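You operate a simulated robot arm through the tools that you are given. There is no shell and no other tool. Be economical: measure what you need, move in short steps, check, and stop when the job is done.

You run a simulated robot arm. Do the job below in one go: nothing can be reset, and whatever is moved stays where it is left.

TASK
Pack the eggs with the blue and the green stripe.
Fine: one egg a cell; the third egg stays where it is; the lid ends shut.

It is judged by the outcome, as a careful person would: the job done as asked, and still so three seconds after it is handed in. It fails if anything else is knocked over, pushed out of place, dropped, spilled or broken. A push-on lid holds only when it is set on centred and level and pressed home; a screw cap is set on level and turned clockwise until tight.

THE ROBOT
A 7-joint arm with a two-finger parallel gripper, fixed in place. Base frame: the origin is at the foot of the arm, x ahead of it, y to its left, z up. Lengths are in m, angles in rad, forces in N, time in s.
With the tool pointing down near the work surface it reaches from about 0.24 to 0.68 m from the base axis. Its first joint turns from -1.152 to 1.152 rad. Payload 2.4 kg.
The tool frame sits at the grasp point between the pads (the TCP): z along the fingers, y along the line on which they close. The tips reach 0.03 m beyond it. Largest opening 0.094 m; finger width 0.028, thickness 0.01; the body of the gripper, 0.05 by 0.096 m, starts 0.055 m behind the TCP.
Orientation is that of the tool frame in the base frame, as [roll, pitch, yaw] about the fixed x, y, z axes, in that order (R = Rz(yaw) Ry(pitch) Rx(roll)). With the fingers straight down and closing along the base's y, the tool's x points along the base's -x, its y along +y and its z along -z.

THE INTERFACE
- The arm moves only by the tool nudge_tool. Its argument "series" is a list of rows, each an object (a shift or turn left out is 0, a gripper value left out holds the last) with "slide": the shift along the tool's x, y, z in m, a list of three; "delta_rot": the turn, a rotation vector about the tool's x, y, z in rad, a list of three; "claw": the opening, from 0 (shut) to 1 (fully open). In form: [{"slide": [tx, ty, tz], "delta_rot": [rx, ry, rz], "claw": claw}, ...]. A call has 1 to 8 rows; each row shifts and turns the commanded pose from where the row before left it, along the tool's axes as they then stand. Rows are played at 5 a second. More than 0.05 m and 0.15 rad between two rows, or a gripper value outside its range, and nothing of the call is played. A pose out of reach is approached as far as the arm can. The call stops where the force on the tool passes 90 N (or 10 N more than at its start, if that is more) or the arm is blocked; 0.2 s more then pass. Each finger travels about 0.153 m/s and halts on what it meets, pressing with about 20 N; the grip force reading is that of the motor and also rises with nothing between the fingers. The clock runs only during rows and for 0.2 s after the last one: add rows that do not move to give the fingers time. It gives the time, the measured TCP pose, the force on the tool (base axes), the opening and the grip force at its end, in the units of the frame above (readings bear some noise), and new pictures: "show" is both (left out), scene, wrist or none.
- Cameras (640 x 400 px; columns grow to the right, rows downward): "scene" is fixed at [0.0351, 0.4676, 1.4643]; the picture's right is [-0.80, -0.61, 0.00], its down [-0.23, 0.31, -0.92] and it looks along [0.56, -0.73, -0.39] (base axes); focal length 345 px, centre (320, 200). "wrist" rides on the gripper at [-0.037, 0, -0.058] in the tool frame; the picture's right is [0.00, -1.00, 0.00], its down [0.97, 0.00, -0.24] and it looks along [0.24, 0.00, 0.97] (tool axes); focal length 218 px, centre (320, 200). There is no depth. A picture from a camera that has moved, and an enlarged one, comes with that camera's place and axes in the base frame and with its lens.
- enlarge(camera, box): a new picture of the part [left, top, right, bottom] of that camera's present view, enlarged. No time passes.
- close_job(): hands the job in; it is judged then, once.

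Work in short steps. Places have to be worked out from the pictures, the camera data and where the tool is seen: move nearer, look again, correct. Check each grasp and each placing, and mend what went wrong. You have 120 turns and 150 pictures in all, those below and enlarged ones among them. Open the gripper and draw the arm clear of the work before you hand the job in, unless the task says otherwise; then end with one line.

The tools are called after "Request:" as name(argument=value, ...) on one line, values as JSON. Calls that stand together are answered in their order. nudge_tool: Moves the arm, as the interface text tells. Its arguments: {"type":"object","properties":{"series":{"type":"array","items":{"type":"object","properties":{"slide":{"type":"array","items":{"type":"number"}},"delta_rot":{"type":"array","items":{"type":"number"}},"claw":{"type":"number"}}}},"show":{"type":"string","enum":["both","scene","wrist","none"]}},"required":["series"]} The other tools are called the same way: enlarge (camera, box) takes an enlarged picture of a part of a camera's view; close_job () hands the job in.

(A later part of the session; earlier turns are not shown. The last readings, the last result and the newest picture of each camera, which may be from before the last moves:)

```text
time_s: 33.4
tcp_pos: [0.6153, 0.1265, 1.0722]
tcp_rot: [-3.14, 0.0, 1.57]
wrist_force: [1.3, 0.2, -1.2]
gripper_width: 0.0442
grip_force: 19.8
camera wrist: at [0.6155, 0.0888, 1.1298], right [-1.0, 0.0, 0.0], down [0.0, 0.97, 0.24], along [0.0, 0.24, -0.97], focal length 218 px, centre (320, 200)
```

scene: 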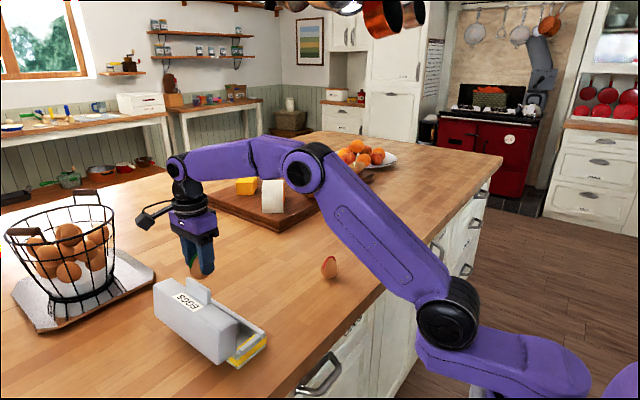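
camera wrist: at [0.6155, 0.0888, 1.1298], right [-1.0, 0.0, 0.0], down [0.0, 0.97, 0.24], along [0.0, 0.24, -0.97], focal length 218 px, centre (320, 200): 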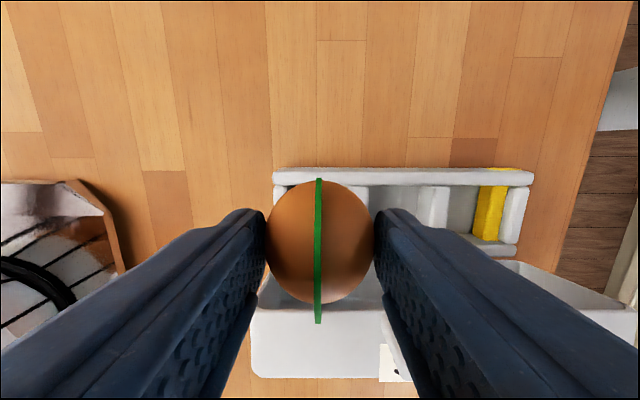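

Carton centre x≈0.548; far cell ≈(0.6135, 0.1455). Correcting and descending to z≈1.005.

Request:
nudge_tool(series=[{"slide": [0.019, -0.002, 0]}, {"slide": [0, 0, 0.035]}, {"slide": [0, 0, 0.03]}, {}, {}])

Request:
enlarge(camera="scene", box=[130, 220, 290, 380])

```text
time_s: 34.6
tcp_pos: [0.6081, 0.1432, 1.0082]
tcp_rot: [3.142, 0.001, 1.571]
wrist_force: [-0.3, 0.3, -1.2]
gripper_width: 0.0436
grip_force: 20.1
camera wrist: at [0.6096, 0.1059, 1.0656], right [-1.0, 0.0, 0.0], down [0.0, 0.97, 0.24], along [0.0, 0.24, -0.97], focal length 218 px, centre (320, 200)
```

scene: 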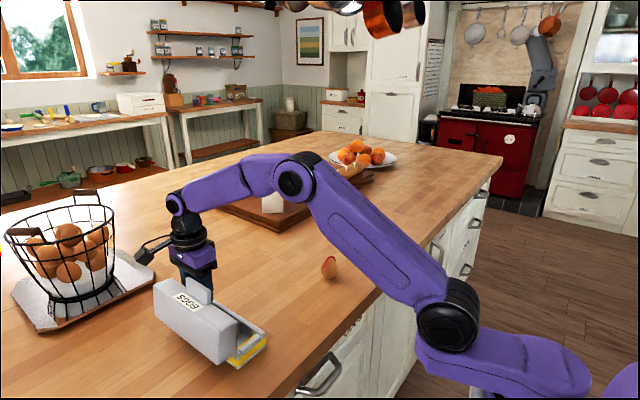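
wrist: 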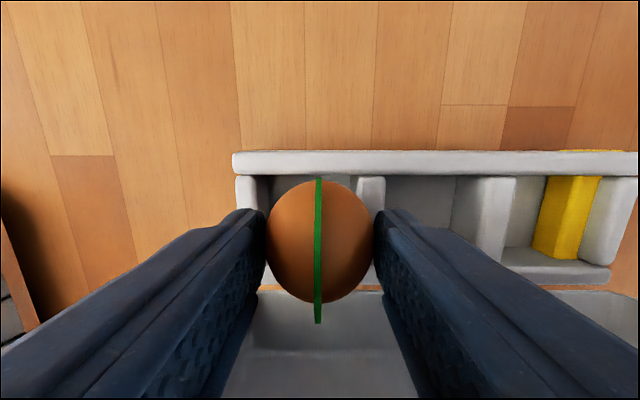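

```text
2.50 times, centred on (210, 300) of scene
camera zoom: at [0.0351, 0.4676, 1.4642], right [-0.8, -0.61, 0.0], down [-0.23, 0.31, -0.92], along [0.56, -0.73, -0.39], focal length 863 px, centre (595, -50)
```

zoom: 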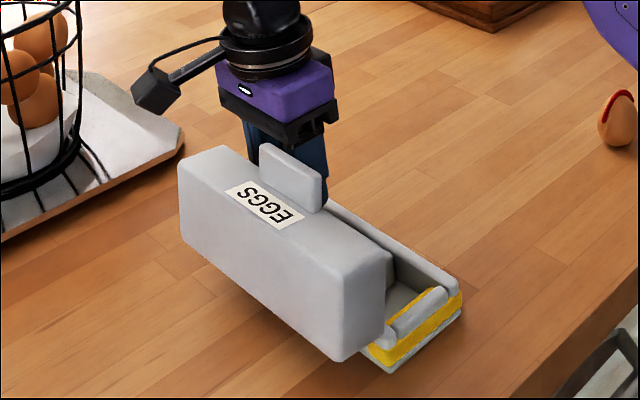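

The egg sits ~5 mm toward the divider; I correct +5 mm x, +2 mm y and come down 1 cm.

Request:
nudge_tool(series=[{"slide": [0.002, 0.005, 0]}, {"slide": [0, 0, 0.008]}, {}, {}], show="none")

Request:
enlarge(camera="wrist", box=[200, 120, 440, 330])

```text
time_s: 35.6
tcp_pos: [0.6144, 0.145, 0.9996]
tcp_rot: [-3.141, 0.0, 1.572]
wrist_force: [0.3, 0.3, -0.5]
gripper_width: 0.0436
grip_force: 20.4
```

```text
1.90 times, centred on (320, 225) of wrist
camera zoom: at [0.6156, 0.1081, 1.0581], right [-1.0, 0.0, 0.0], down [0.0, 0.97, 0.24], along [0.0, 0.24, -0.97], focal length 416 px, centre (320, 152)
```

zoom: 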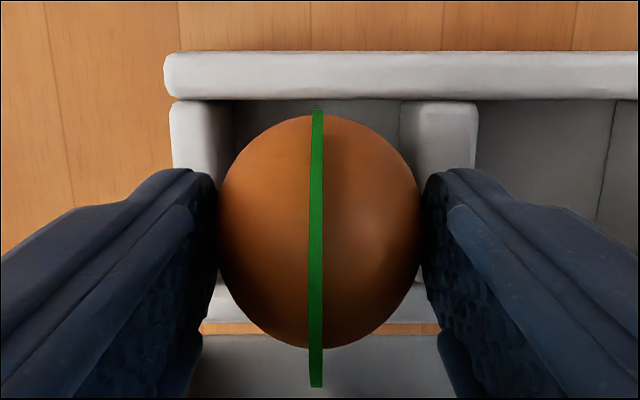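

Now centred. Lowering in small steps while watching force.

Request:
nudge_tool(series=[{"slide": [0, 0, 0.004]}, {"slide": [0, 0, 0.004]}, {"slide": [0, 0, 0.002]}, {}], show="none")

```text
time_s: 36.6
tcp_pos: [0.6145, 0.1457, 0.989]
tcp_rot: [-3.14, -0.002, 1.571]
wrist_force: [0.4, -0.6, -0.9]
gripper_width: 0.0441
grip_force: 20.3
```

Request:
nudge_tool(series=[{"slide": [0, 0, 0.002]}, {}], show="none")

Request:
nudge_tool(series=[{"slide": [0, 0, 0.002]}, {}], show="none")

Request:
nudge_tool(series=[{"slide": [0, 0, 0.002]}, {}], show="wrist")

```text
time_s: 37.2
tcp_pos: [0.6139, 0.1471, 0.9877]
tcp_rot: [-3.141, 0.001, 1.57]
wrist_force: [-0.5, -0.7, 0.0]
gripper_width: 0.0434
grip_force: 19.7
```

```text
time_s: 37.8
tcp_pos: [0.6152, 0.1468, 0.9865]
tcp_rot: [-3.141, 0.001, 1.57]
wrist_force: [-0.1, -0.1, 2.7]
gripper_width: 0.0436
grip_force: 20.0
```

```text
time_s: 38.4
tcp_pos: [0.614, 0.147, 0.9854]
tcp_rot: [3.14, -0.002, 1.572]
wrist_force: [-8.9, -3.1, 27.7]
gripper_width: 0.0438
grip_force: 20.3
camera wrist: at [0.6149, 0.1094, 1.0435], right [-1.0, 0.0, 0.0], down [0.0, 0.97, 0.24], along [0.0, 0.24, -0.97], focal length 218 px, centre (320, 200)
```

wrist: 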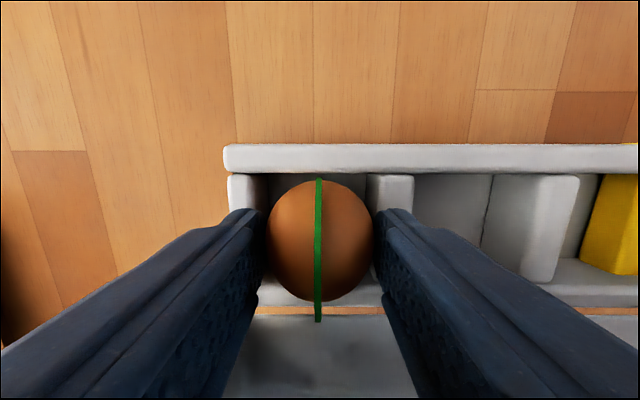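

Contact at z≈0.986 (tips on the dividers, or egg on the floor). I relieve 1.5 mm and open slowly.

Request:
nudge_tool(series=[{"slide": [0, 0, -0.0015]}, {"claw": 0.5}, {"claw": 0.54}, {}], show="wrist")

```text
time_s: 39.4
tcp_pos: [0.6146, 0.1465, 0.9868]
tcp_rot: [3.137, -0.002, 1.571]
wrist_force: [7.5, -2.7, 18.7]
gripper_width: 0.0459
grip_force: 0.1
camera wrist: at [0.6158, 0.1095, 1.0436], right [-1.0, 0.0, 0.0], down [0.0, 0.97, 0.24], along [0.0, 0.24, -0.97], focal length 218 px, centre (320, 200)
```

wrist: 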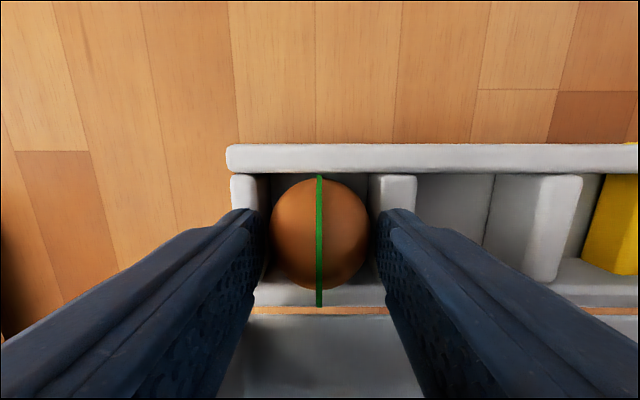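

The egg settled upright in the cell. Raising straight up slowly, then opening.

Request:
nudge_tool(series=[{"slide": [0, 0, -0.004]}, {"slide": [0, 0, -0.006], "claw": 0.56}, {"slide": [0, 0, -0.03]}, {"slide": [0, 0, -0.04], "claw": 1.0}, {"slide": [-0.04, 0, -0.02]}, {}])

Request:
enlarge(camera="wrist", box=[200, 120, 500, 330])

```text
time_s: 40.8
tcp_pos: [0.6137, 0.1031, 1.0879]
tcp_rot: [-3.141, -0.001, 1.571]
wrist_force: [0.0, -0.3, -0.5]
gripper_width: 0.0937
grip_force: 0.0
camera wrist: at [0.6145, 0.0657, 1.1452], right [-1.0, 0.0, 0.0], down [0.0, 0.97, 0.24], along [0.0, 0.24, -0.97], focal length 218 px, centre (320, 200)
```

scene: 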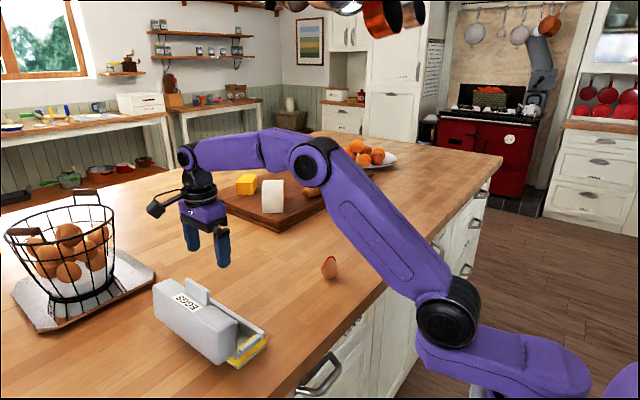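
wrist: 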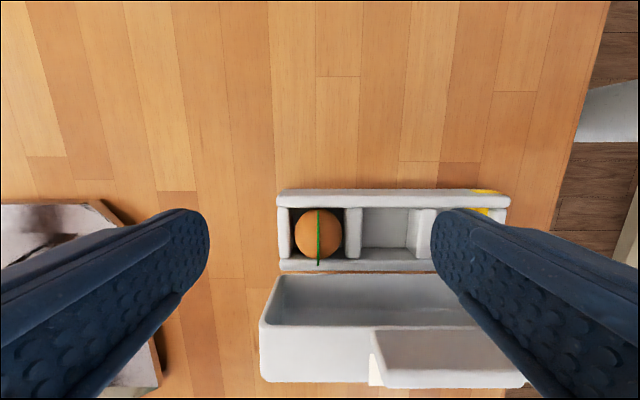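

```text
1.90 times, centred on (350, 225) of wrist
camera zoom: at [0.6145, 0.0657, 1.1452], right [-1.0, 0.0, 0.0], down [0.0, 0.97, 0.24], along [0.0, 0.24, -0.97], focal length 416 px, centre (263, 152)
```

zoom: 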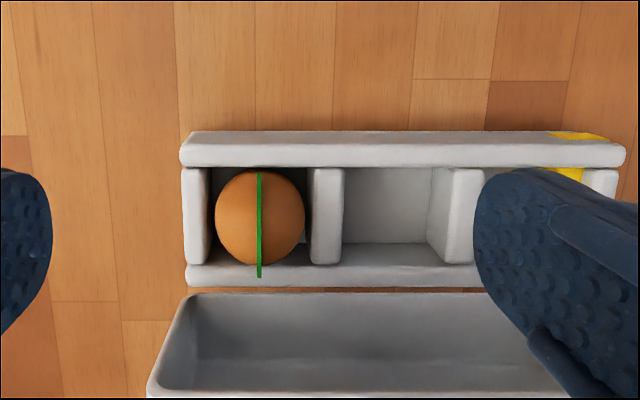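

Green egg is well seated. Now travelling to the blue egg (≈0.481, -0.36).

Request:
nudge_tool(series=[{"slide": [-0.047, -0.0135, 0]}, {"slide": [-0.047, -0.0135, 0]}, {"slide": [-0.047, -0.0135, 0]}, {"slide": [-0.047, -0.0135, 0]}, {"slide": [-0.047, -0.0135, 0]}, {"slide": [-0.047, -0.0135, 0]}, {"slide": [-0.047, -0.0135, 0]}, {"slide": [-0.047, -0.0135, 0]}], show="none")

Request:
nudge_tool(series=[{"slide": [-0.045, -0.0135, 0]}, {"slide": [-0.043, -0.0115, 0]}, {}, {}], show="wrist")

```text
time_s: 42.6
tcp_pos: [0.5041, -0.2719, 1.0882]
tcp_rot: [3.141, -0.001, 1.572]
wrist_force: [-0.5, 0.6, -0.5]
gripper_width: 0.0937
grip_force: 0.2
```

```text
time_s: 43.6
tcp_pos: [0.4794, -0.3591, 1.0837]
tcp_rot: [3.14, -0.001, 1.569]
wrist_force: [-0.1, 0.2, 0.7]
gripper_width: 0.0941
grip_force: 0.2
camera wrist: at [0.4803, -0.3968, 1.1422], right [-1.0, 0.0, 0.0], down [0.0, 0.97, 0.24], along [0.0, 0.24, -0.97], focal length 218 px, centre (320, 200)
```

wrist: 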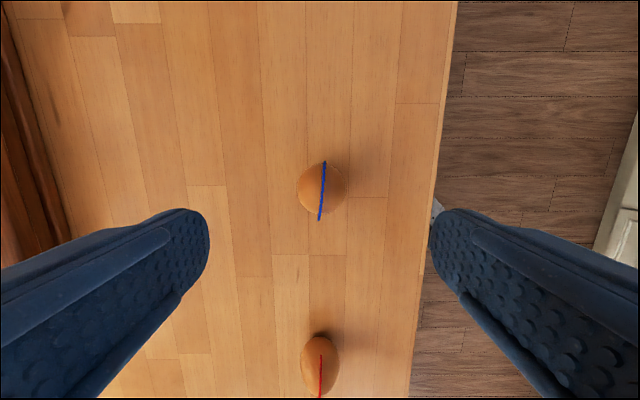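

Blue egg at (0.4785, -0.36), nearly centred. Descending to z≈0.973.

Request:
nudge_tool(series=[{"slide": [-0.001, -0.001, 0.04]}, {"slide": [0, 0, 0.035]}, {}, {}], show="wrist")

```text
time_s: 44.6
tcp_pos: [0.4762, -0.3585, 1.0098]
tcp_rot: [-3.141, -0.001, 1.571]
wrist_force: [1.0, 0.2, 0.8]
gripper_width: 0.0938
grip_force: 0.0
camera wrist: at [0.478, -0.3953, 1.0667], right [-1.0, 0.0, 0.0], down [0.0, 0.97, 0.24], along [0.0, 0.24, -0.97], focal length 218 px, centre (320, 200)
```

wrist: 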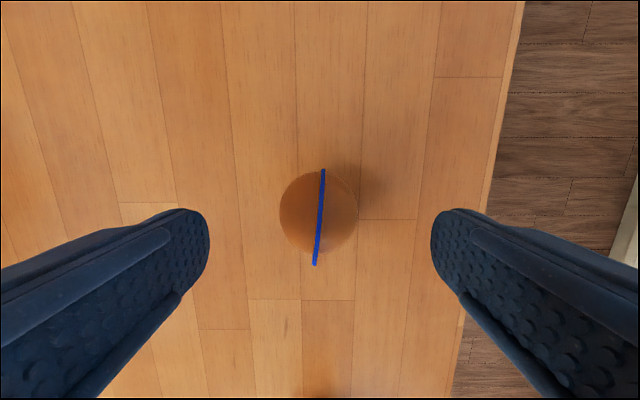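

Request:
nudge_tool(series=[{"slide": [0, 0, 0.02]}, {"slide": [0, 0, 0.0165]}, {}, {"claw": 0.7}, {"claw": 0.55}, {"claw": 0.42}, {}], show="wrist")

```text
time_s: 46.2
tcp_pos: [0.4782, -0.3587, 0.9734]
tcp_rot: [3.14, 0.001, 1.571]
wrist_force: [-0.6, 0.3, -0.6]
gripper_width: 0.0438
grip_force: 19.6
camera wrist: at [0.4793, -0.3959, 1.0307], right [-1.0, 0.0, 0.0], down [0.0, 0.97, 0.24], along [0.0, 0.24, -0.97], focal length 218 px, centre (320, 200)
```

wrist: 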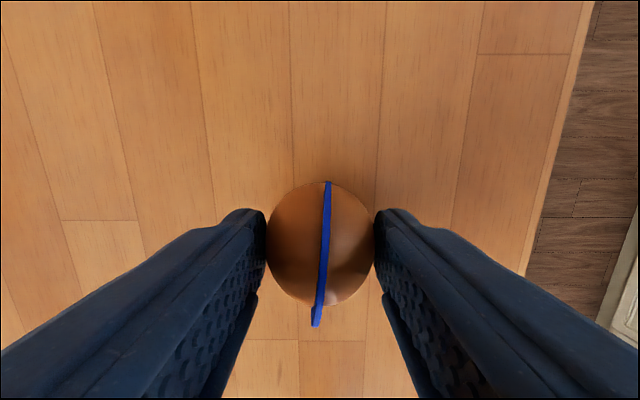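

Blue egg held. Lift and carry to the middle cell (≈0.549, 0.1455).

Request:
nudge_tool(series=[{"slide": [0, 0, -0.02]}, {"slide": [0, 0, -0.04]}, {"slide": [0, 0, -0.045]}, {"slide": [0.035, 0.008, 0]}, {"slide": [0.048, 0.008, 0]}, {"slide": [0.048, 0.008, 0]}, {"slide": [0.048, 0.008, 0]}, {"slide": [0.048, 0.008, 0]}], show="none")

Request:
nudge_tool(series=[{"slide": [0.048, 0.008, 0]}, {"slide": [0.048, 0.008, 0]}, {"slide": [0.048, 0.008, 0]}, {"slide": [0.048, 0.007, 0]}, {"slide": [0.045, 0, 0]}, {"slide": [0.02, 0, 0]}, {}, {}])

```text
time_s: 48.0
tcp_pos: [0.5254, -0.133, 1.0763]
tcp_rot: [3.141, 0.0, 1.569]
wrist_force: [0.0, -0.8, -0.1]
gripper_width: 0.0438
grip_force: 19.7
```

```text
time_s: 49.8
tcp_pos: [0.5499, 0.1249, 1.0762]
tcp_rot: [-3.141, 0.0, 1.571]
wrist_force: [0.3, 1.1, -0.6]
gripper_width: 0.0437
grip_force: 20.0
camera wrist: at [0.5505, 0.0874, 1.134], right [-1.0, 0.0, 0.0], down [0.0, 0.97, 0.24], along [0.0, 0.24, -0.97], focal length 218 px, centre (320, 200)
```

scene: 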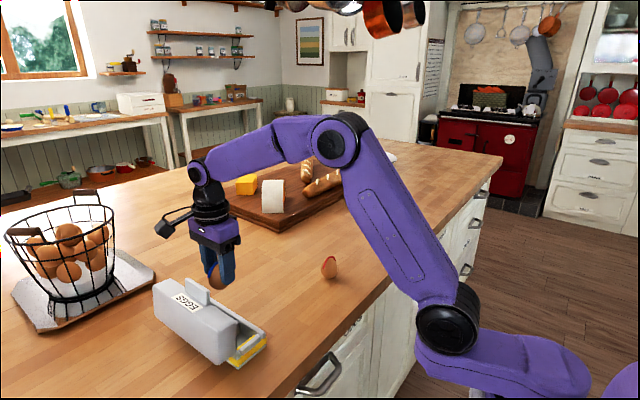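
wrist: 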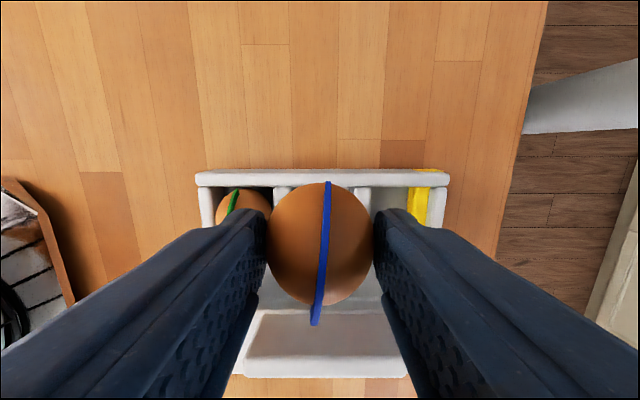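

Middle cell is practically in line. Move +y 21 mm and lower to z≈1.005.

Request:
nudge_tool(series=[{"slide": [0.021, -0.002, 0]}, {}, {"slide": [0, 0, 0.035]}, {"slide": [0, 0, 0.035]}, {}, {}], show="none")

Request:
enlarge(camera="wrist", box=[200, 120, 440, 330])

```text
time_s: 51.2
tcp_pos: [0.5465, 0.146, 1.0053]
tcp_rot: [3.141, 0.0, 1.57]
wrist_force: [0.3, 0.1, -0.8]
gripper_width: 0.0434
grip_force: 20.2
```

```text
1.90 times, centred on (320, 225) of wrist
camera zoom: at [0.5478, 0.1085, 1.0639], right [-1.0, 0.0, 0.0], down [0.0, 0.97, 0.24], along [0.0, 0.24, -0.97], focal length 416 px, centre (320, 152)
```

zoom: 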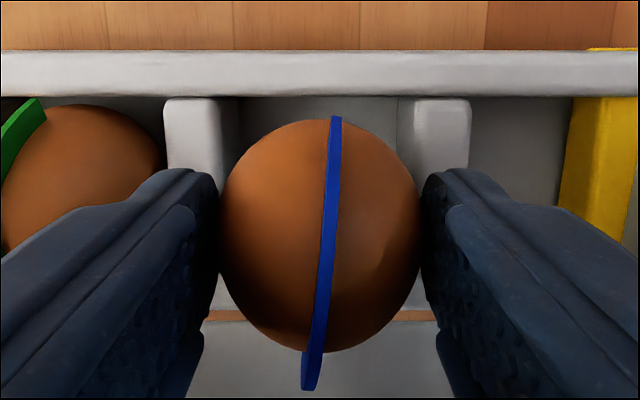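

Well centred and clear of the green egg. Lowering gently.

Request:
nudge_tool(series=[{"slide": [0, 0, 0.006]}, {"slide": [0, 0, 0.006]}, {"slide": [0, 0, 0.004]}, {}], show="none")

Request:
nudge_tool(series=[{"slide": [0, 0, 0.002]}, {}], show="none")

```text
time_s: 52.2
tcp_pos: [0.5466, 0.146, 0.9903]
tcp_rot: [3.141, 0.0, 1.57]
wrist_force: [0.1, -0.6, -1.2]
gripper_width: 0.043
grip_force: 20.3
```

```text
time_s: 52.8
tcp_pos: [0.5495, 0.1467, 0.99]
tcp_rot: [3.14, -0.002, 1.571]
wrist_force: [0.1, 1.4, 0.1]
gripper_width: 0.0431
grip_force: 20.0
```

Request:
nudge_tool(series=[{"slide": [0, 0, 0.0015]}, {}], show="none")

Request:
nudge_tool(series=[{"slide": [0, 0, 0.0012]}, {}], show="wrist")

```text
time_s: 53.4
tcp_pos: [0.548, 0.1467, 0.9891]
tcp_rot: [3.141, 0.0, 1.57]
wrist_force: [-0.4, -0.5, -0.4]
gripper_width: 0.043
grip_force: 19.9
```

```text
time_s: 54.0
tcp_pos: [0.5492, 0.1466, 0.9887]
tcp_rot: [3.14, -0.001, 1.571]
wrist_force: [0.7, -0.1, 0.1]
gripper_width: 0.0431
grip_force: 19.9
camera wrist: at [0.55, 0.1089, 1.0459], right [-1.0, 0.0, 0.0], down [0.0, 0.97, 0.24], along [0.0, 0.24, -0.97], focal length 218 px, centre (320, 200)
```

wrist: 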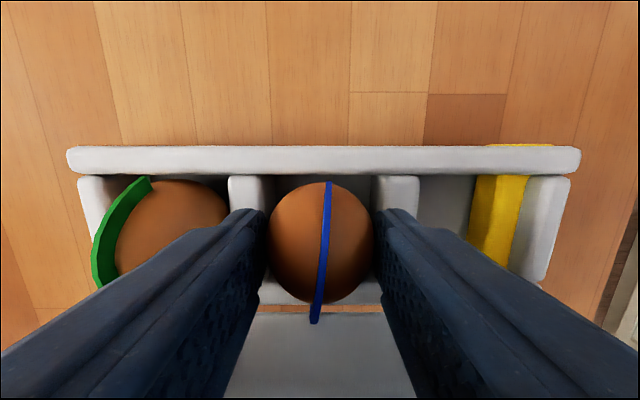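

No contact yet; one more 1.5 mm step and then release slowly.

Request:
nudge_tool(series=[{"slide": [0, 0, 0.0012]}, {}, {"claw": 0.5}, {"claw": 0.54}, {}], show="wrist")

```text
time_s: 55.2
tcp_pos: [0.5497, 0.1465, 0.9859]
tcp_rot: [-3.141, 0.0, 1.571]
wrist_force: [0.1, -0.3, 0.4]
gripper_width: 0.051
grip_force: 0.0
camera wrist: at [0.5503, 0.1091, 1.0445], right [-1.0, 0.0, 0.0], down [0.0, 0.97, 0.24], along [0.0, 0.24, -0.97], focal length 218 px, centre (320, 200)
```

wrist: 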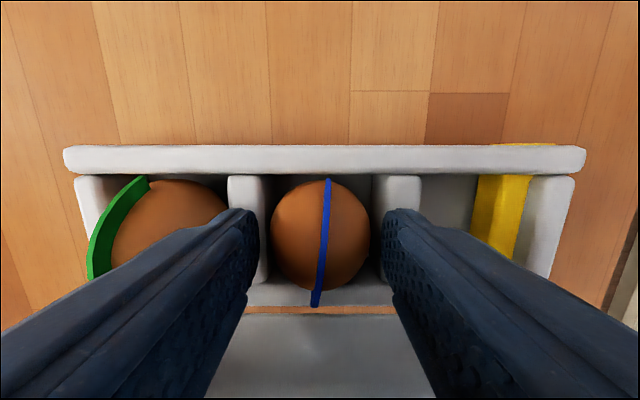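

Settled in the middle cell. Raising straight up, then opening only once above the eggs.

Request:
nudge_tool(series=[{"slide": [0, 0, -0.01]}, {"slide": [0, 0, -0.03]}, {"slide": [0, 0, -0.04]}, {"slide": [-0.04, 0, -0.03]}, {"slide": [-0.03, 0, -0.03]}, {}])

```text
time_s: 56.6
tcp_pos: [0.5472, 0.0737, 1.127]
tcp_rot: [3.141, 0.0, 1.571]
wrist_force: [0.6, -0.5, 0.6]
gripper_width: 0.0511
grip_force: 0.0
camera wrist: at [0.5478, 0.0374, 1.1849], right [-1.0, 0.0, 0.0], down [0.0, 0.97, 0.24], along [0.0, 0.24, -0.97], focal length 218 px, centre (320, 200)
```

scene: 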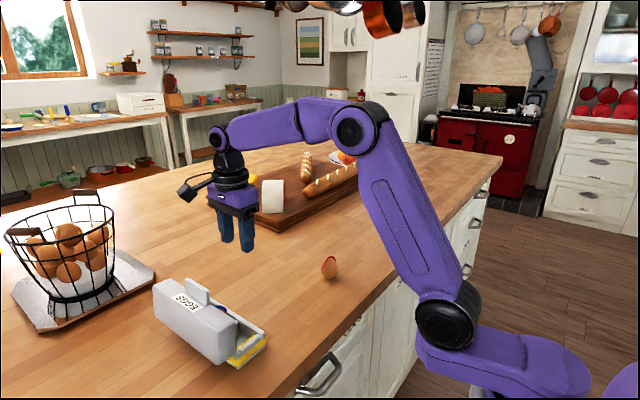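
wrist: 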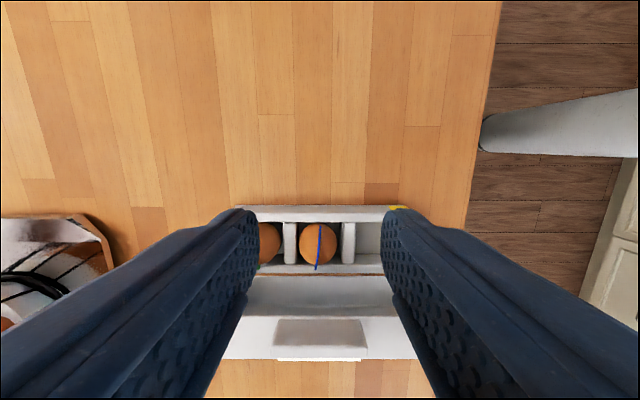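

Both eggs are seated. To shut the lid under control, I retrace the opening route: go up, tilt the tool to face -y, and regrip the tab.

Request:
nudge_tool(series=[{"slide": [0, 0, -0.045], "claw": 1.0}, {"slide": [0, 0, -0.047]}, {"slide": [0.043, 0, 0]}, {"slide": [0.043, 0, 0]}, {"delta_rot": [0, -0.14, 0]}, {"delta_rot": [0, -0.14, 0]}, {"delta_rot": [0, -0.14, 0]}, {"delta_rot": [0, -0.14, 0]}], show="none")

Request:
nudge_tool(series=[{"delta_rot": [0, -0.14, 0]}, {"delta_rot": [0, -0.14, 0]}, {"delta_rot": [0, -0.14, 0]}, {"delta_rot": [0, -0.14, 0]}, {"delta_rot": [0, -0.15, 0]}, {"delta_rot": [0, -0.15, 0]}, {}])

Request:
enlarge(camera="scene", box=[70, 220, 290, 390])

```text
time_s: 58.4
tcp_pos: [0.5512, 0.1633, 1.2175]
tcp_rot: [-3.141, 0.561, 1.572]
wrist_force: [-0.1, 0.7, 0.3]
gripper_width: 0.0942
grip_force: 0.1
```

```text
time_s: 60.0
tcp_pos: [0.5466, 0.1591, 1.218]
tcp_rot: [-3.139, 1.421, 1.573]
wrist_force: [0.5, -0.1, 0.3]
gripper_width: 0.0942
grip_force: 0.0
out of reach, approached as far as the arm can: row 5
camera wrist: at [0.547, 0.2107, 1.2632], right [-1.0, 0.0, 0.0], down [0.0, 0.38, -0.92], along [0.0, -0.92, -0.38], focal length 218 px, centre (320, 200)
```

scene: 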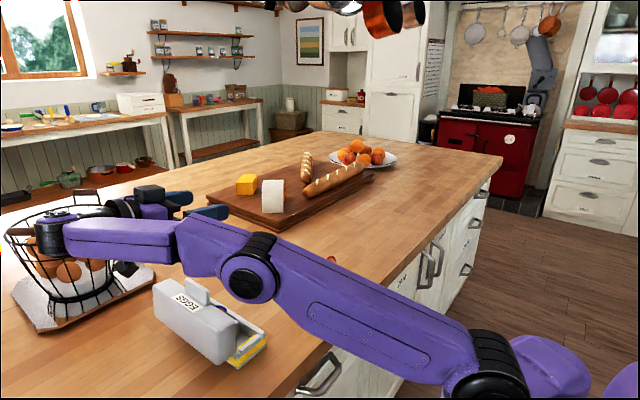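
wrist: 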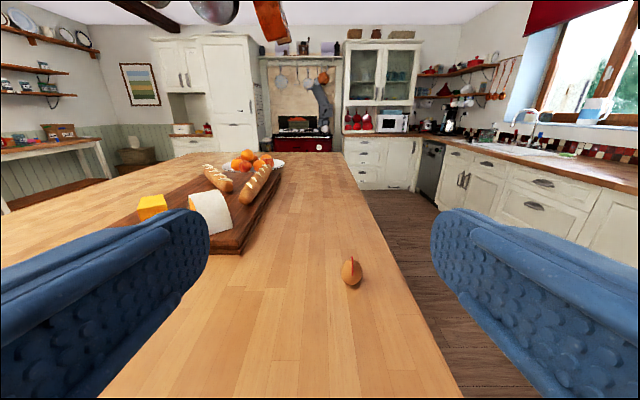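

```text
2.35 times, centred on (180, 305) of scene
camera zoom: at [0.0351, 0.4676, 1.4643], right [-0.8, -0.61, 0.0], down [-0.23, 0.31, -0.92], along [0.56, -0.73, -0.39], focal length 812 px, centre (649, -47)
```

zoom: 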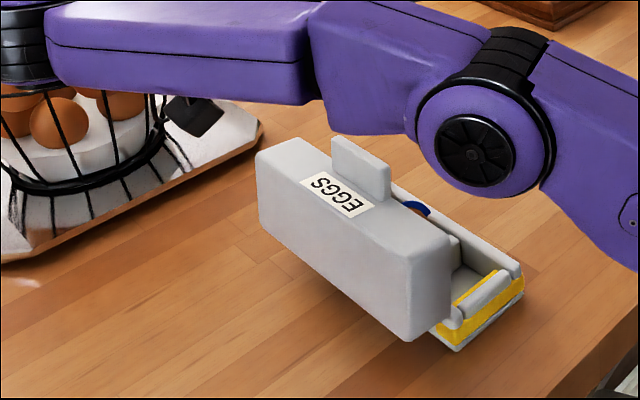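

Same pose as before; I lower back around the tab.

Request:
nudge_tool(series=[{"slide": [0.045, 0, 0]}, {"slide": [0.045, 0, 0]}, {"slide": [0.04, 0, 0]}, {}, {}], show="wrist")

```text
time_s: 61.2
tcp_pos: [0.5446, 0.1806, 1.0863]
tcp_rot: [-3.141, 1.418, 1.569]
wrist_force: [-0.5, 0.4, -1.1]
gripper_width: 0.0939
grip_force: 0.0
camera wrist: at [0.5465, 0.2327, 1.1323], right [-1.0, 0.0, 0.0], down [0.0, 0.38, -0.92], along [0.0, -0.92, -0.38], focal length 218 px, centre (320, 200)
```

wrist: 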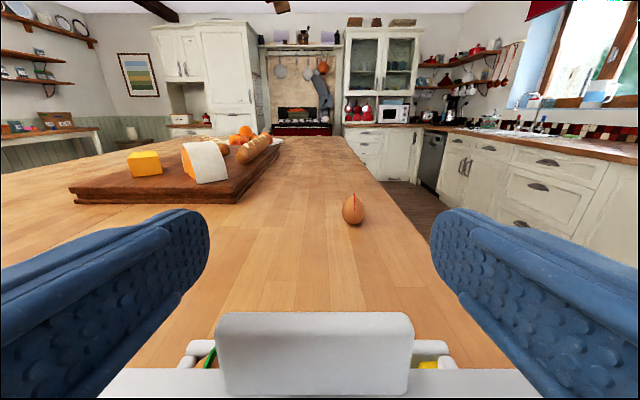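

Tab is centred between the fingers; moving down and forward to the old grip point.

Request:
nudge_tool(series=[{"slide": [0.014, 0.002, 0]}, {"slide": [0.013, 0, 0]}, {"slide": [0, 0, 0.01]}, {}, {}])

Request:
enlarge(camera="scene", box=[70, 220, 290, 390])

```text
time_s: 62.4
tcp_pos: [0.5478, 0.1755, 1.0617]
tcp_rot: [3.141, 1.418, 1.572]
wrist_force: [0.6, 1.2, 0.6]
gripper_width: 0.0941
grip_force: 0.0
camera wrist: at [0.5485, 0.2253, 1.1058], right [-1.0, 0.0, 0.0], down [0.0, 0.38, -0.92], along [0.0, -0.92, -0.38], focal length 218 px, centre (320, 200)
```

scene: 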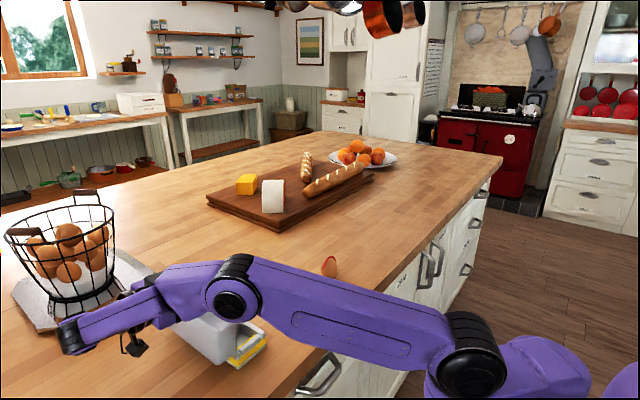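
wrist: 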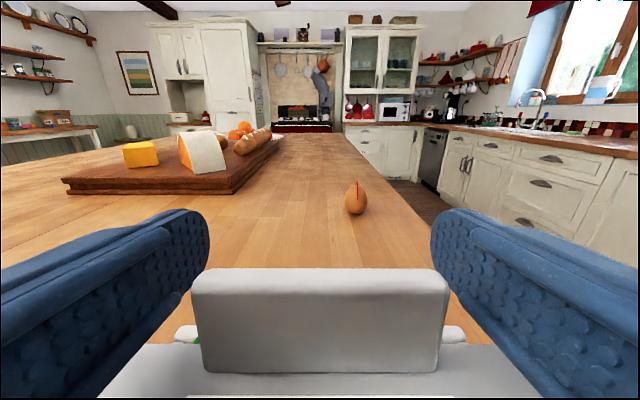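

```text
2.35 times, centred on (180, 305) of scene
camera zoom: at [0.0351, 0.4676, 1.4643], right [-0.8, -0.61, 0.0], down [-0.23, 0.31, -0.92], along [0.56, -0.73, -0.39], focal length 812 px, centre (649, -47)
```

zoom: 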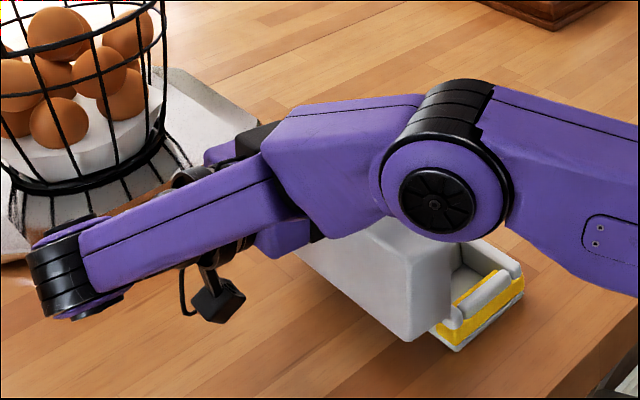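

The view matches the original grip nearly exactly. Closing on the tab.

Request:
nudge_tool(series=[{"claw": 0.8}, {"claw": 0.72}, {"claw": 0.6}, {}], show="wrist")

```text
time_s: 63.4
tcp_pos: [0.5484, 0.1748, 1.0607]
tcp_rot: [-3.142, 1.42, 1.571]
wrist_force: [-0.5, -0.1, -0.3]
gripper_width: 0.074
grip_force: 20.0
camera wrist: at [0.5485, 0.2254, 1.1059], right [-1.0, 0.0, 0.0], down [0.0, 0.38, -0.92], along [0.0, -0.92, -0.38], focal length 218 px, centre (320, 200)
```

wrist: 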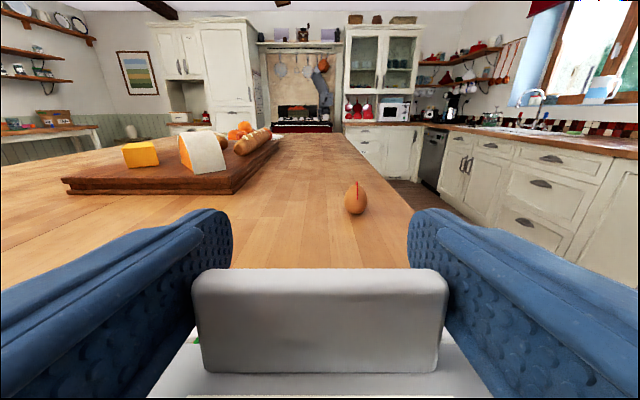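

Gripped; the hinge offset matches. Closing in reverse about the hinge, a few steps at a time.

Request:
nudge_tool(series=[{"slide": [0, 0, 0.0126], "delta_rot": [0, 0.12, 0]}, {"slide": [0, 0, 0.0126], "delta_rot": [0, 0.12, 0]}, {"slide": [0, 0, 0.0126], "delta_rot": [0, 0.12, 0]}, {}], show="none")

Request:
enlarge(camera="scene", box=[110, 220, 290, 380])

```text
time_s: 64.4
tcp_pos: [0.5483, 0.1366, 1.051]
tcp_rot: [-3.141, 1.059, 1.568]
wrist_force: [0.5, 0.4, 0.3]
gripper_width: 0.0739
grip_force: 19.9
```

```text
2.50 times, centred on (200, 300) of scene
camera zoom: at [0.0351, 0.4676, 1.4643], right [-0.8, -0.61, 0.0], down [-0.23, 0.31, -0.92], along [0.56, -0.73, -0.39], focal length 863 px, centre (620, -50)
```

zoom: 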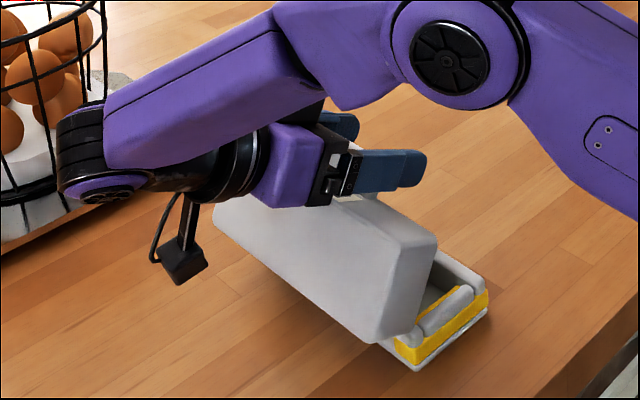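

Smooth with no force and the base unmoved. Continuing.

Request:
nudge_tool(series=[{"slide": [0, 0, 0.0126], "delta_rot": [0, 0.12, 0]}, {"slide": [0, 0, 0.0126], "delta_rot": [0, 0.12, 0]}, {"slide": [0, 0, 0.0126], "delta_rot": [0, 0.12, 0]}, {"slide": [0, 0, 0.0126], "delta_rot": [0, 0.12, 0]}, {}], show="none")

Request:
enlarge(camera="scene", box=[110, 220, 290, 380])

```text
time_s: 65.6
tcp_pos: [0.5515, 0.0987, 1.0183]
tcp_rot: [3.14, 0.575, 1.57]
wrist_force: [0.4, -0.1, 0.2]
gripper_width: 0.0737
grip_force: 19.6
```

```text
2.50 times, centred on (200, 300) of scene
camera zoom: at [0.0352, 0.4676, 1.4642], right [-0.8, -0.61, 0.0], down [-0.23, 0.31, -0.92], along [0.56, -0.73, -0.39], focal length 863 px, centre (620, -50)
```

zoom: 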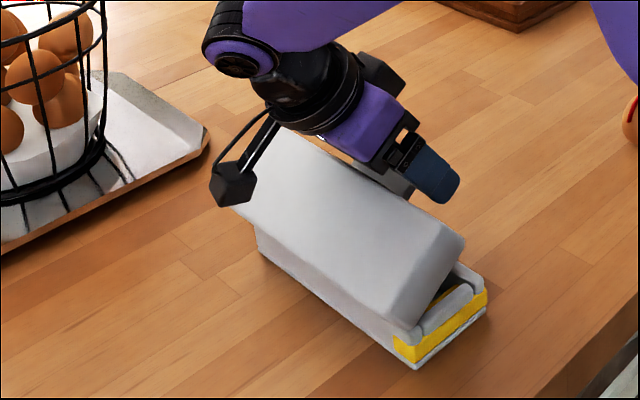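

Request:
nudge_tool(series=[{"slide": [0, 0, 0.0126], "delta_rot": [0, 0.12, 0]}, {"slide": [0, 0, 0.0126], "delta_rot": [0, 0.12, 0]}, {"slide": [0, 0, 0.0126], "delta_rot": [0, 0.12, 0]}, {"slide": [0, 0, 0.009], "delta_rot": [0, 0.085, 0]}, {}], show="wrist")

Request:
enlarge(camera="scene", box=[130, 240, 290, 380])

```text
time_s: 66.8
tcp_pos: [0.5486, 0.0802, 0.9768]
tcp_rot: [3.141, 0.134, 1.57]
wrist_force: [0.0, -1.4, -0.2]
gripper_width: 0.0739
grip_force: 20.1
camera wrist: at [0.5491, 0.0504, 1.0385], right [-1.0, 0.0, 0.0], down [0.0, 0.99, 0.11], along [0.0, 0.11, -0.99], focal length 218 px, centre (320, 200)
```

wrist: 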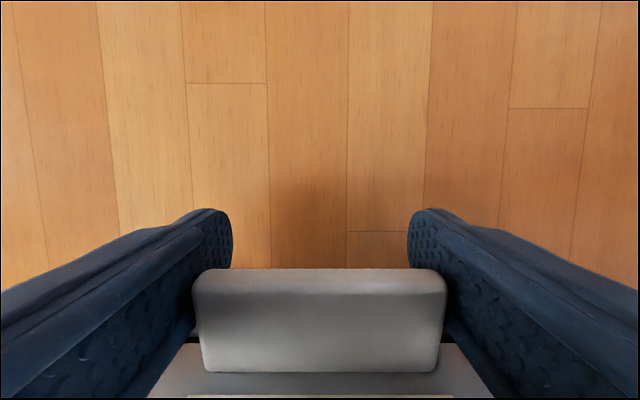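

```text
2.86 times, centred on (210, 310) of scene
camera zoom: at [0.0351, 0.4675, 1.4643], right [-0.8, -0.61, 0.0], down [-0.23, 0.31, -0.92], along [0.56, -0.73, -0.39], focal length 986 px, centre (634, -114)
```

zoom: 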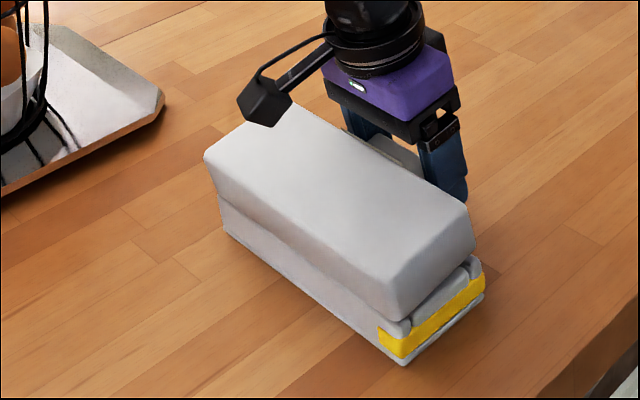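

Almost shut. Small final steps, watching the force.

Request:
nudge_tool(series=[{"slide": [0, 0, 0.0063], "delta_rot": [0, 0.06, 0]}, {}], show="none")

Request:
nudge_tool(series=[{"slide": [0, 0, 0.004], "delta_rot": [0, 0.04, 0]}, {}], show="none")

Request:
nudge_tool(series=[{"slide": [0, 0, 0.0035], "delta_rot": [0, 0.034, 0]}, {}], show="none")

Request:
enlarge(camera="scene", box=[150, 260, 290, 380])

```text
time_s: 67.4
tcp_pos: [0.5482, 0.0791, 0.9706]
tcp_rot: [3.14, 0.074, 1.573]
wrist_force: [1.6, 0.4, -0.5]
gripper_width: 0.0736
grip_force: 20.2
```

```text
time_s: 68.0
tcp_pos: [0.5482, 0.0786, 0.9662]
tcp_rot: [-3.141, 0.031, 1.571]
wrist_force: [0.4, -0.4, 0.5]
gripper_width: 0.0741
grip_force: 19.8
```

```text
time_s: 68.6
tcp_pos: [0.547, 0.0789, 0.9625]
tcp_rot: [3.141, -0.001, 1.571]
wrist_force: [-0.6, -0.3, 0.3]
gripper_width: 0.0739
grip_force: 20.3
```

```text
3.33 times, centred on (220, 320) of scene
camera zoom: at [0.0352, 0.4676, 1.4643], right [-0.8, -0.61, 0.0], down [-0.23, 0.31, -0.92], along [0.56, -0.73, -0.39], focal length 1150 px, centre (653, -200)
```

zoom: 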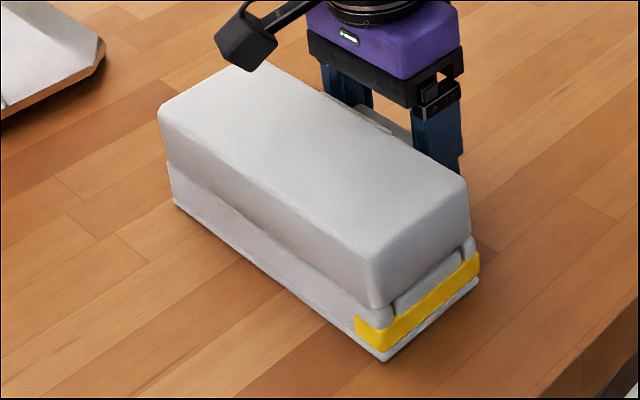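

Request:
nudge_tool(series=[{"slide": [0, 0, 0.002], "delta_rot": [0, 0.02, 0]}, {}], show="none")

Request:
nudge_tool(series=[{"slide": [0, 0, 0.002], "delta_rot": [0, 0.02, 0]}, {}], show="wrist")

```text
time_s: 69.2
tcp_pos: [0.548, 0.0776, 0.9626]
tcp_rot: [3.141, -0.021, 1.573]
wrist_force: [-0.3, 1.3, 0.0]
gripper_width: 0.0737
grip_force: 20.3
```

```text
time_s: 69.8
tcp_pos: [0.5489, 0.0793, 0.9599]
tcp_rot: [-3.14, -0.041, 1.572]
wrist_force: [-0.3, 0.0, -0.4]
gripper_width: 0.0735
grip_force: 20.1
camera wrist: at [0.5489, 0.0388, 1.0159], right [-1.0, 0.0, 0.0], down [0.0, 0.96, 0.28], along [0.0, 0.28, -0.96], focal length 218 px, centre (320, 200)
```

wrist: 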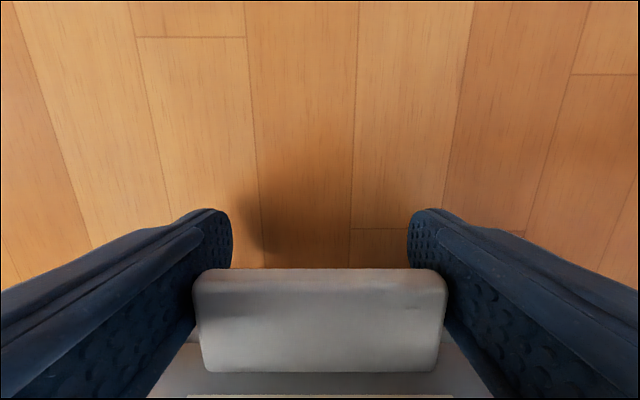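

Request:
nudge_tool(series=[{"slide": [0, 0, 0.0016], "delta_rot": [0, 0.015, 0]}, {}], show="none")

Request:
nudge_tool(series=[{"slide": [0, 0, 0.0016], "delta_rot": [0, 0.015, 0]}, {}], show="none")

Request:
enlarge(camera="scene", box=[150, 260, 290, 380])

```text
time_s: 70.4
tcp_pos: [0.548, 0.0786, 0.9594]
tcp_rot: [3.139, -0.055, 1.571]
wrist_force: [-4.0, -6.8, 14.1]
gripper_width: 0.074
grip_force: 19.7
```

```text
time_s: 71.0
tcp_pos: [0.5472, 0.0787, 0.9586]
tcp_rot: [3.141, -0.072, 1.571]
wrist_force: [-2.3, -6.2, 17.6]
gripper_width: 0.0738
grip_force: 20.3
```

```text
3.33 times, centred on (220, 320) of scene
camera zoom: at [0.0347, 0.4674, 1.4643], right [-0.8, -0.61, 0.0], down [-0.23, 0.31, -0.92], along [0.56, -0.73, -0.39], focal length 1150 px, centre (653, -200)
```

zoom: 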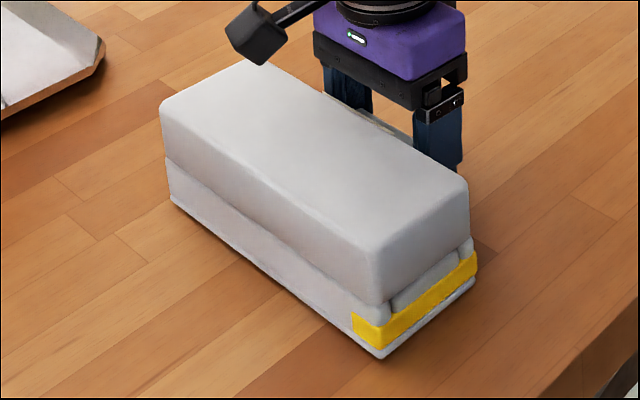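

Contact felt: the lid is on the base. Releasing and rising.

Request:
nudge_tool(series=[{"claw": 0.85}, {"claw": 1.0}, {}, {"slide": [-0.005, 0, -0.03]}, {"slide": [0, 0, -0.04]}, {"slide": [0, 0, -0.04], "delta_rot": [0, -0.07, 0]}, {}])

Request:
enlarge(camera="scene", box=[150, 260, 290, 380])

```text
time_s: 72.6
tcp_pos: [0.5476, 0.0674, 1.0643]
tcp_rot: [3.141, 0.0, 1.569]
wrist_force: [1.2, -0.3, 0.6]
gripper_width: 0.094
grip_force: 0.0
camera wrist: at [0.548, 0.0304, 1.1235], right [-1.0, 0.0, 0.0], down [0.0, 0.97, 0.24], along [0.0, 0.24, -0.97], focal length 218 px, centre (320, 200)
```

scene: 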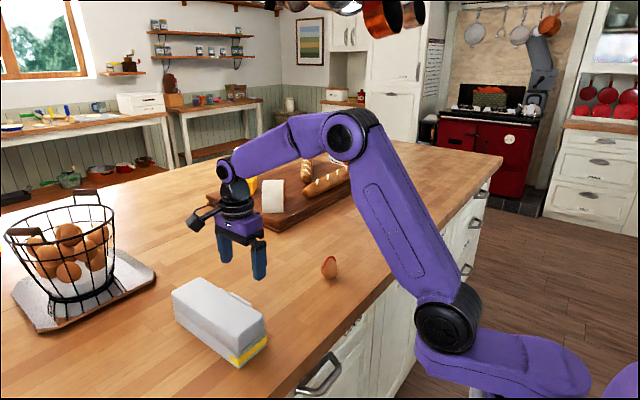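
wrist: 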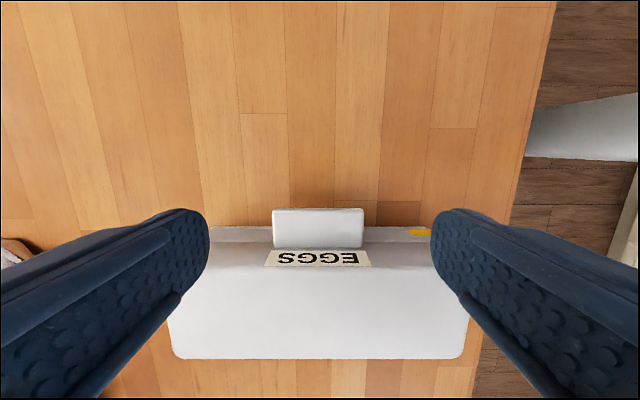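

```text
3.33 times, centred on (220, 320) of scene
camera zoom: at [0.0351, 0.4676, 1.4643], right [-0.8, -0.61, 0.0], down [-0.23, 0.31, -0.92], along [0.56, -0.73, -0.39], focal length 1150 px, centre (653, -200)
```

zoom: 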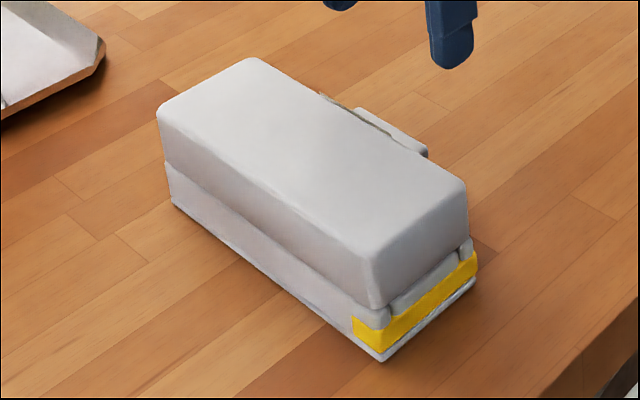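

Shut as at the start. I'll press lightly on the top with closed fingers to make sure it is home.

Request:
nudge_tool(series=[{"slide": [0.03, 0, 0], "claw": 0}, {"slide": [0.03, 0, 0]}, {}, {}, {"slide": [0, 0, 0.025]}, {}], show="none")

Request:
nudge_tool(series=[{"slide": [0, 0, 0.008]}, {}], show="none")

Request:
nudge_tool(series=[{"slide": [0, 0, 0.003]}, {}], show="none")

```text
time_s: 74.0
tcp_pos: [0.5488, 0.1268, 1.0393]
tcp_rot: [3.142, -0.002, 1.571]
wrist_force: [0.0, -0.5, 0.8]
gripper_width: 0.0
grip_force: 19.8
```

```text
time_s: 74.6
tcp_pos: [0.5468, 0.1268, 1.0306]
tcp_rot: [3.141, -0.002, 1.571]
wrist_force: [-0.3, -0.2, -0.4]
gripper_width: 0.0001
grip_force: 19.8
```

```text
time_s: 75.2
tcp_pos: [0.5473, 0.1261, 1.0279]
tcp_rot: [3.141, -0.002, 1.569]
wrist_force: [0.1, 0.9, 0.0]
gripper_width: 0.0
grip_force: 20.4
```

Request:
nudge_tool(series=[{"slide": [0, 0, 0.003]}, {}], show="none")

Request:
nudge_tool(series=[{"slide": [0, 0, 0.002]}, {}], show="scene")

```text
time_s: 75.8
tcp_pos: [0.5477, 0.1255, 1.0267]
tcp_rot: [3.139, -0.004, 1.57]
wrist_force: [-10.1, -3.0, 33.0]
gripper_width: 0.0001
grip_force: 20.4
```

```text
time_s: 76.4
tcp_pos: [0.5476, 0.1263, 1.0271]
tcp_rot: [3.131, -0.002, 1.569]
wrist_force: [-12.3, -6.1, 50.7]
gripper_width: 0.0
grip_force: 19.7
```

scene: 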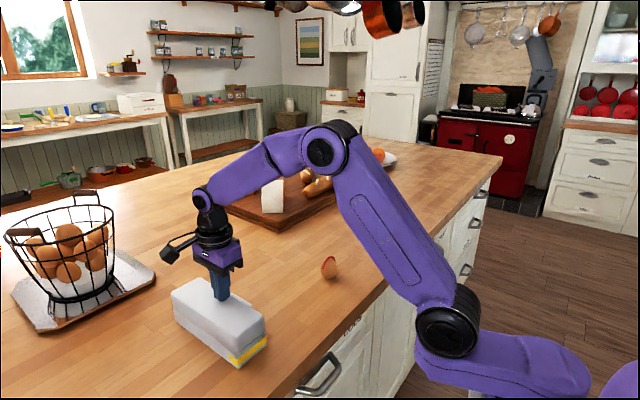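

The lid took a firm press (50 N) without yielding, so it is home. Retreating straight up, opening the gripper and moving clear.

Request:
nudge_tool(series=[{"slide": [0, 0, -0.01]}, {"slide": [0, 0, -0.045]}, {"slide": [0, 0, -0.045]}, {"slide": [-0.04, -0.02, -0.045], "claw": 1.0}, {"slide": [-0.04, -0.02, -0.03]}, {"slide": [-0.04, -0.03, 0]}, {}])

Request:
enlarge(camera="scene", box=[150, 260, 290, 380])

```text
refused: row 4 steps farther than a row can; nothing moved
```

```text
3.33 times, centred on (220, 320) of scene
camera zoom: at [0.0338, 0.4672, 1.4644], right [-0.8, -0.61, 0.0], down [-0.23, 0.31, -0.92], along [0.56, -0.73, -0.39], focal length 1150 px, centre (653, -200)
```

zoom: 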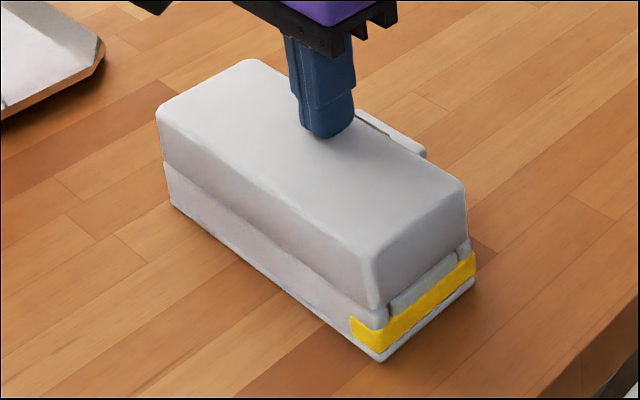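

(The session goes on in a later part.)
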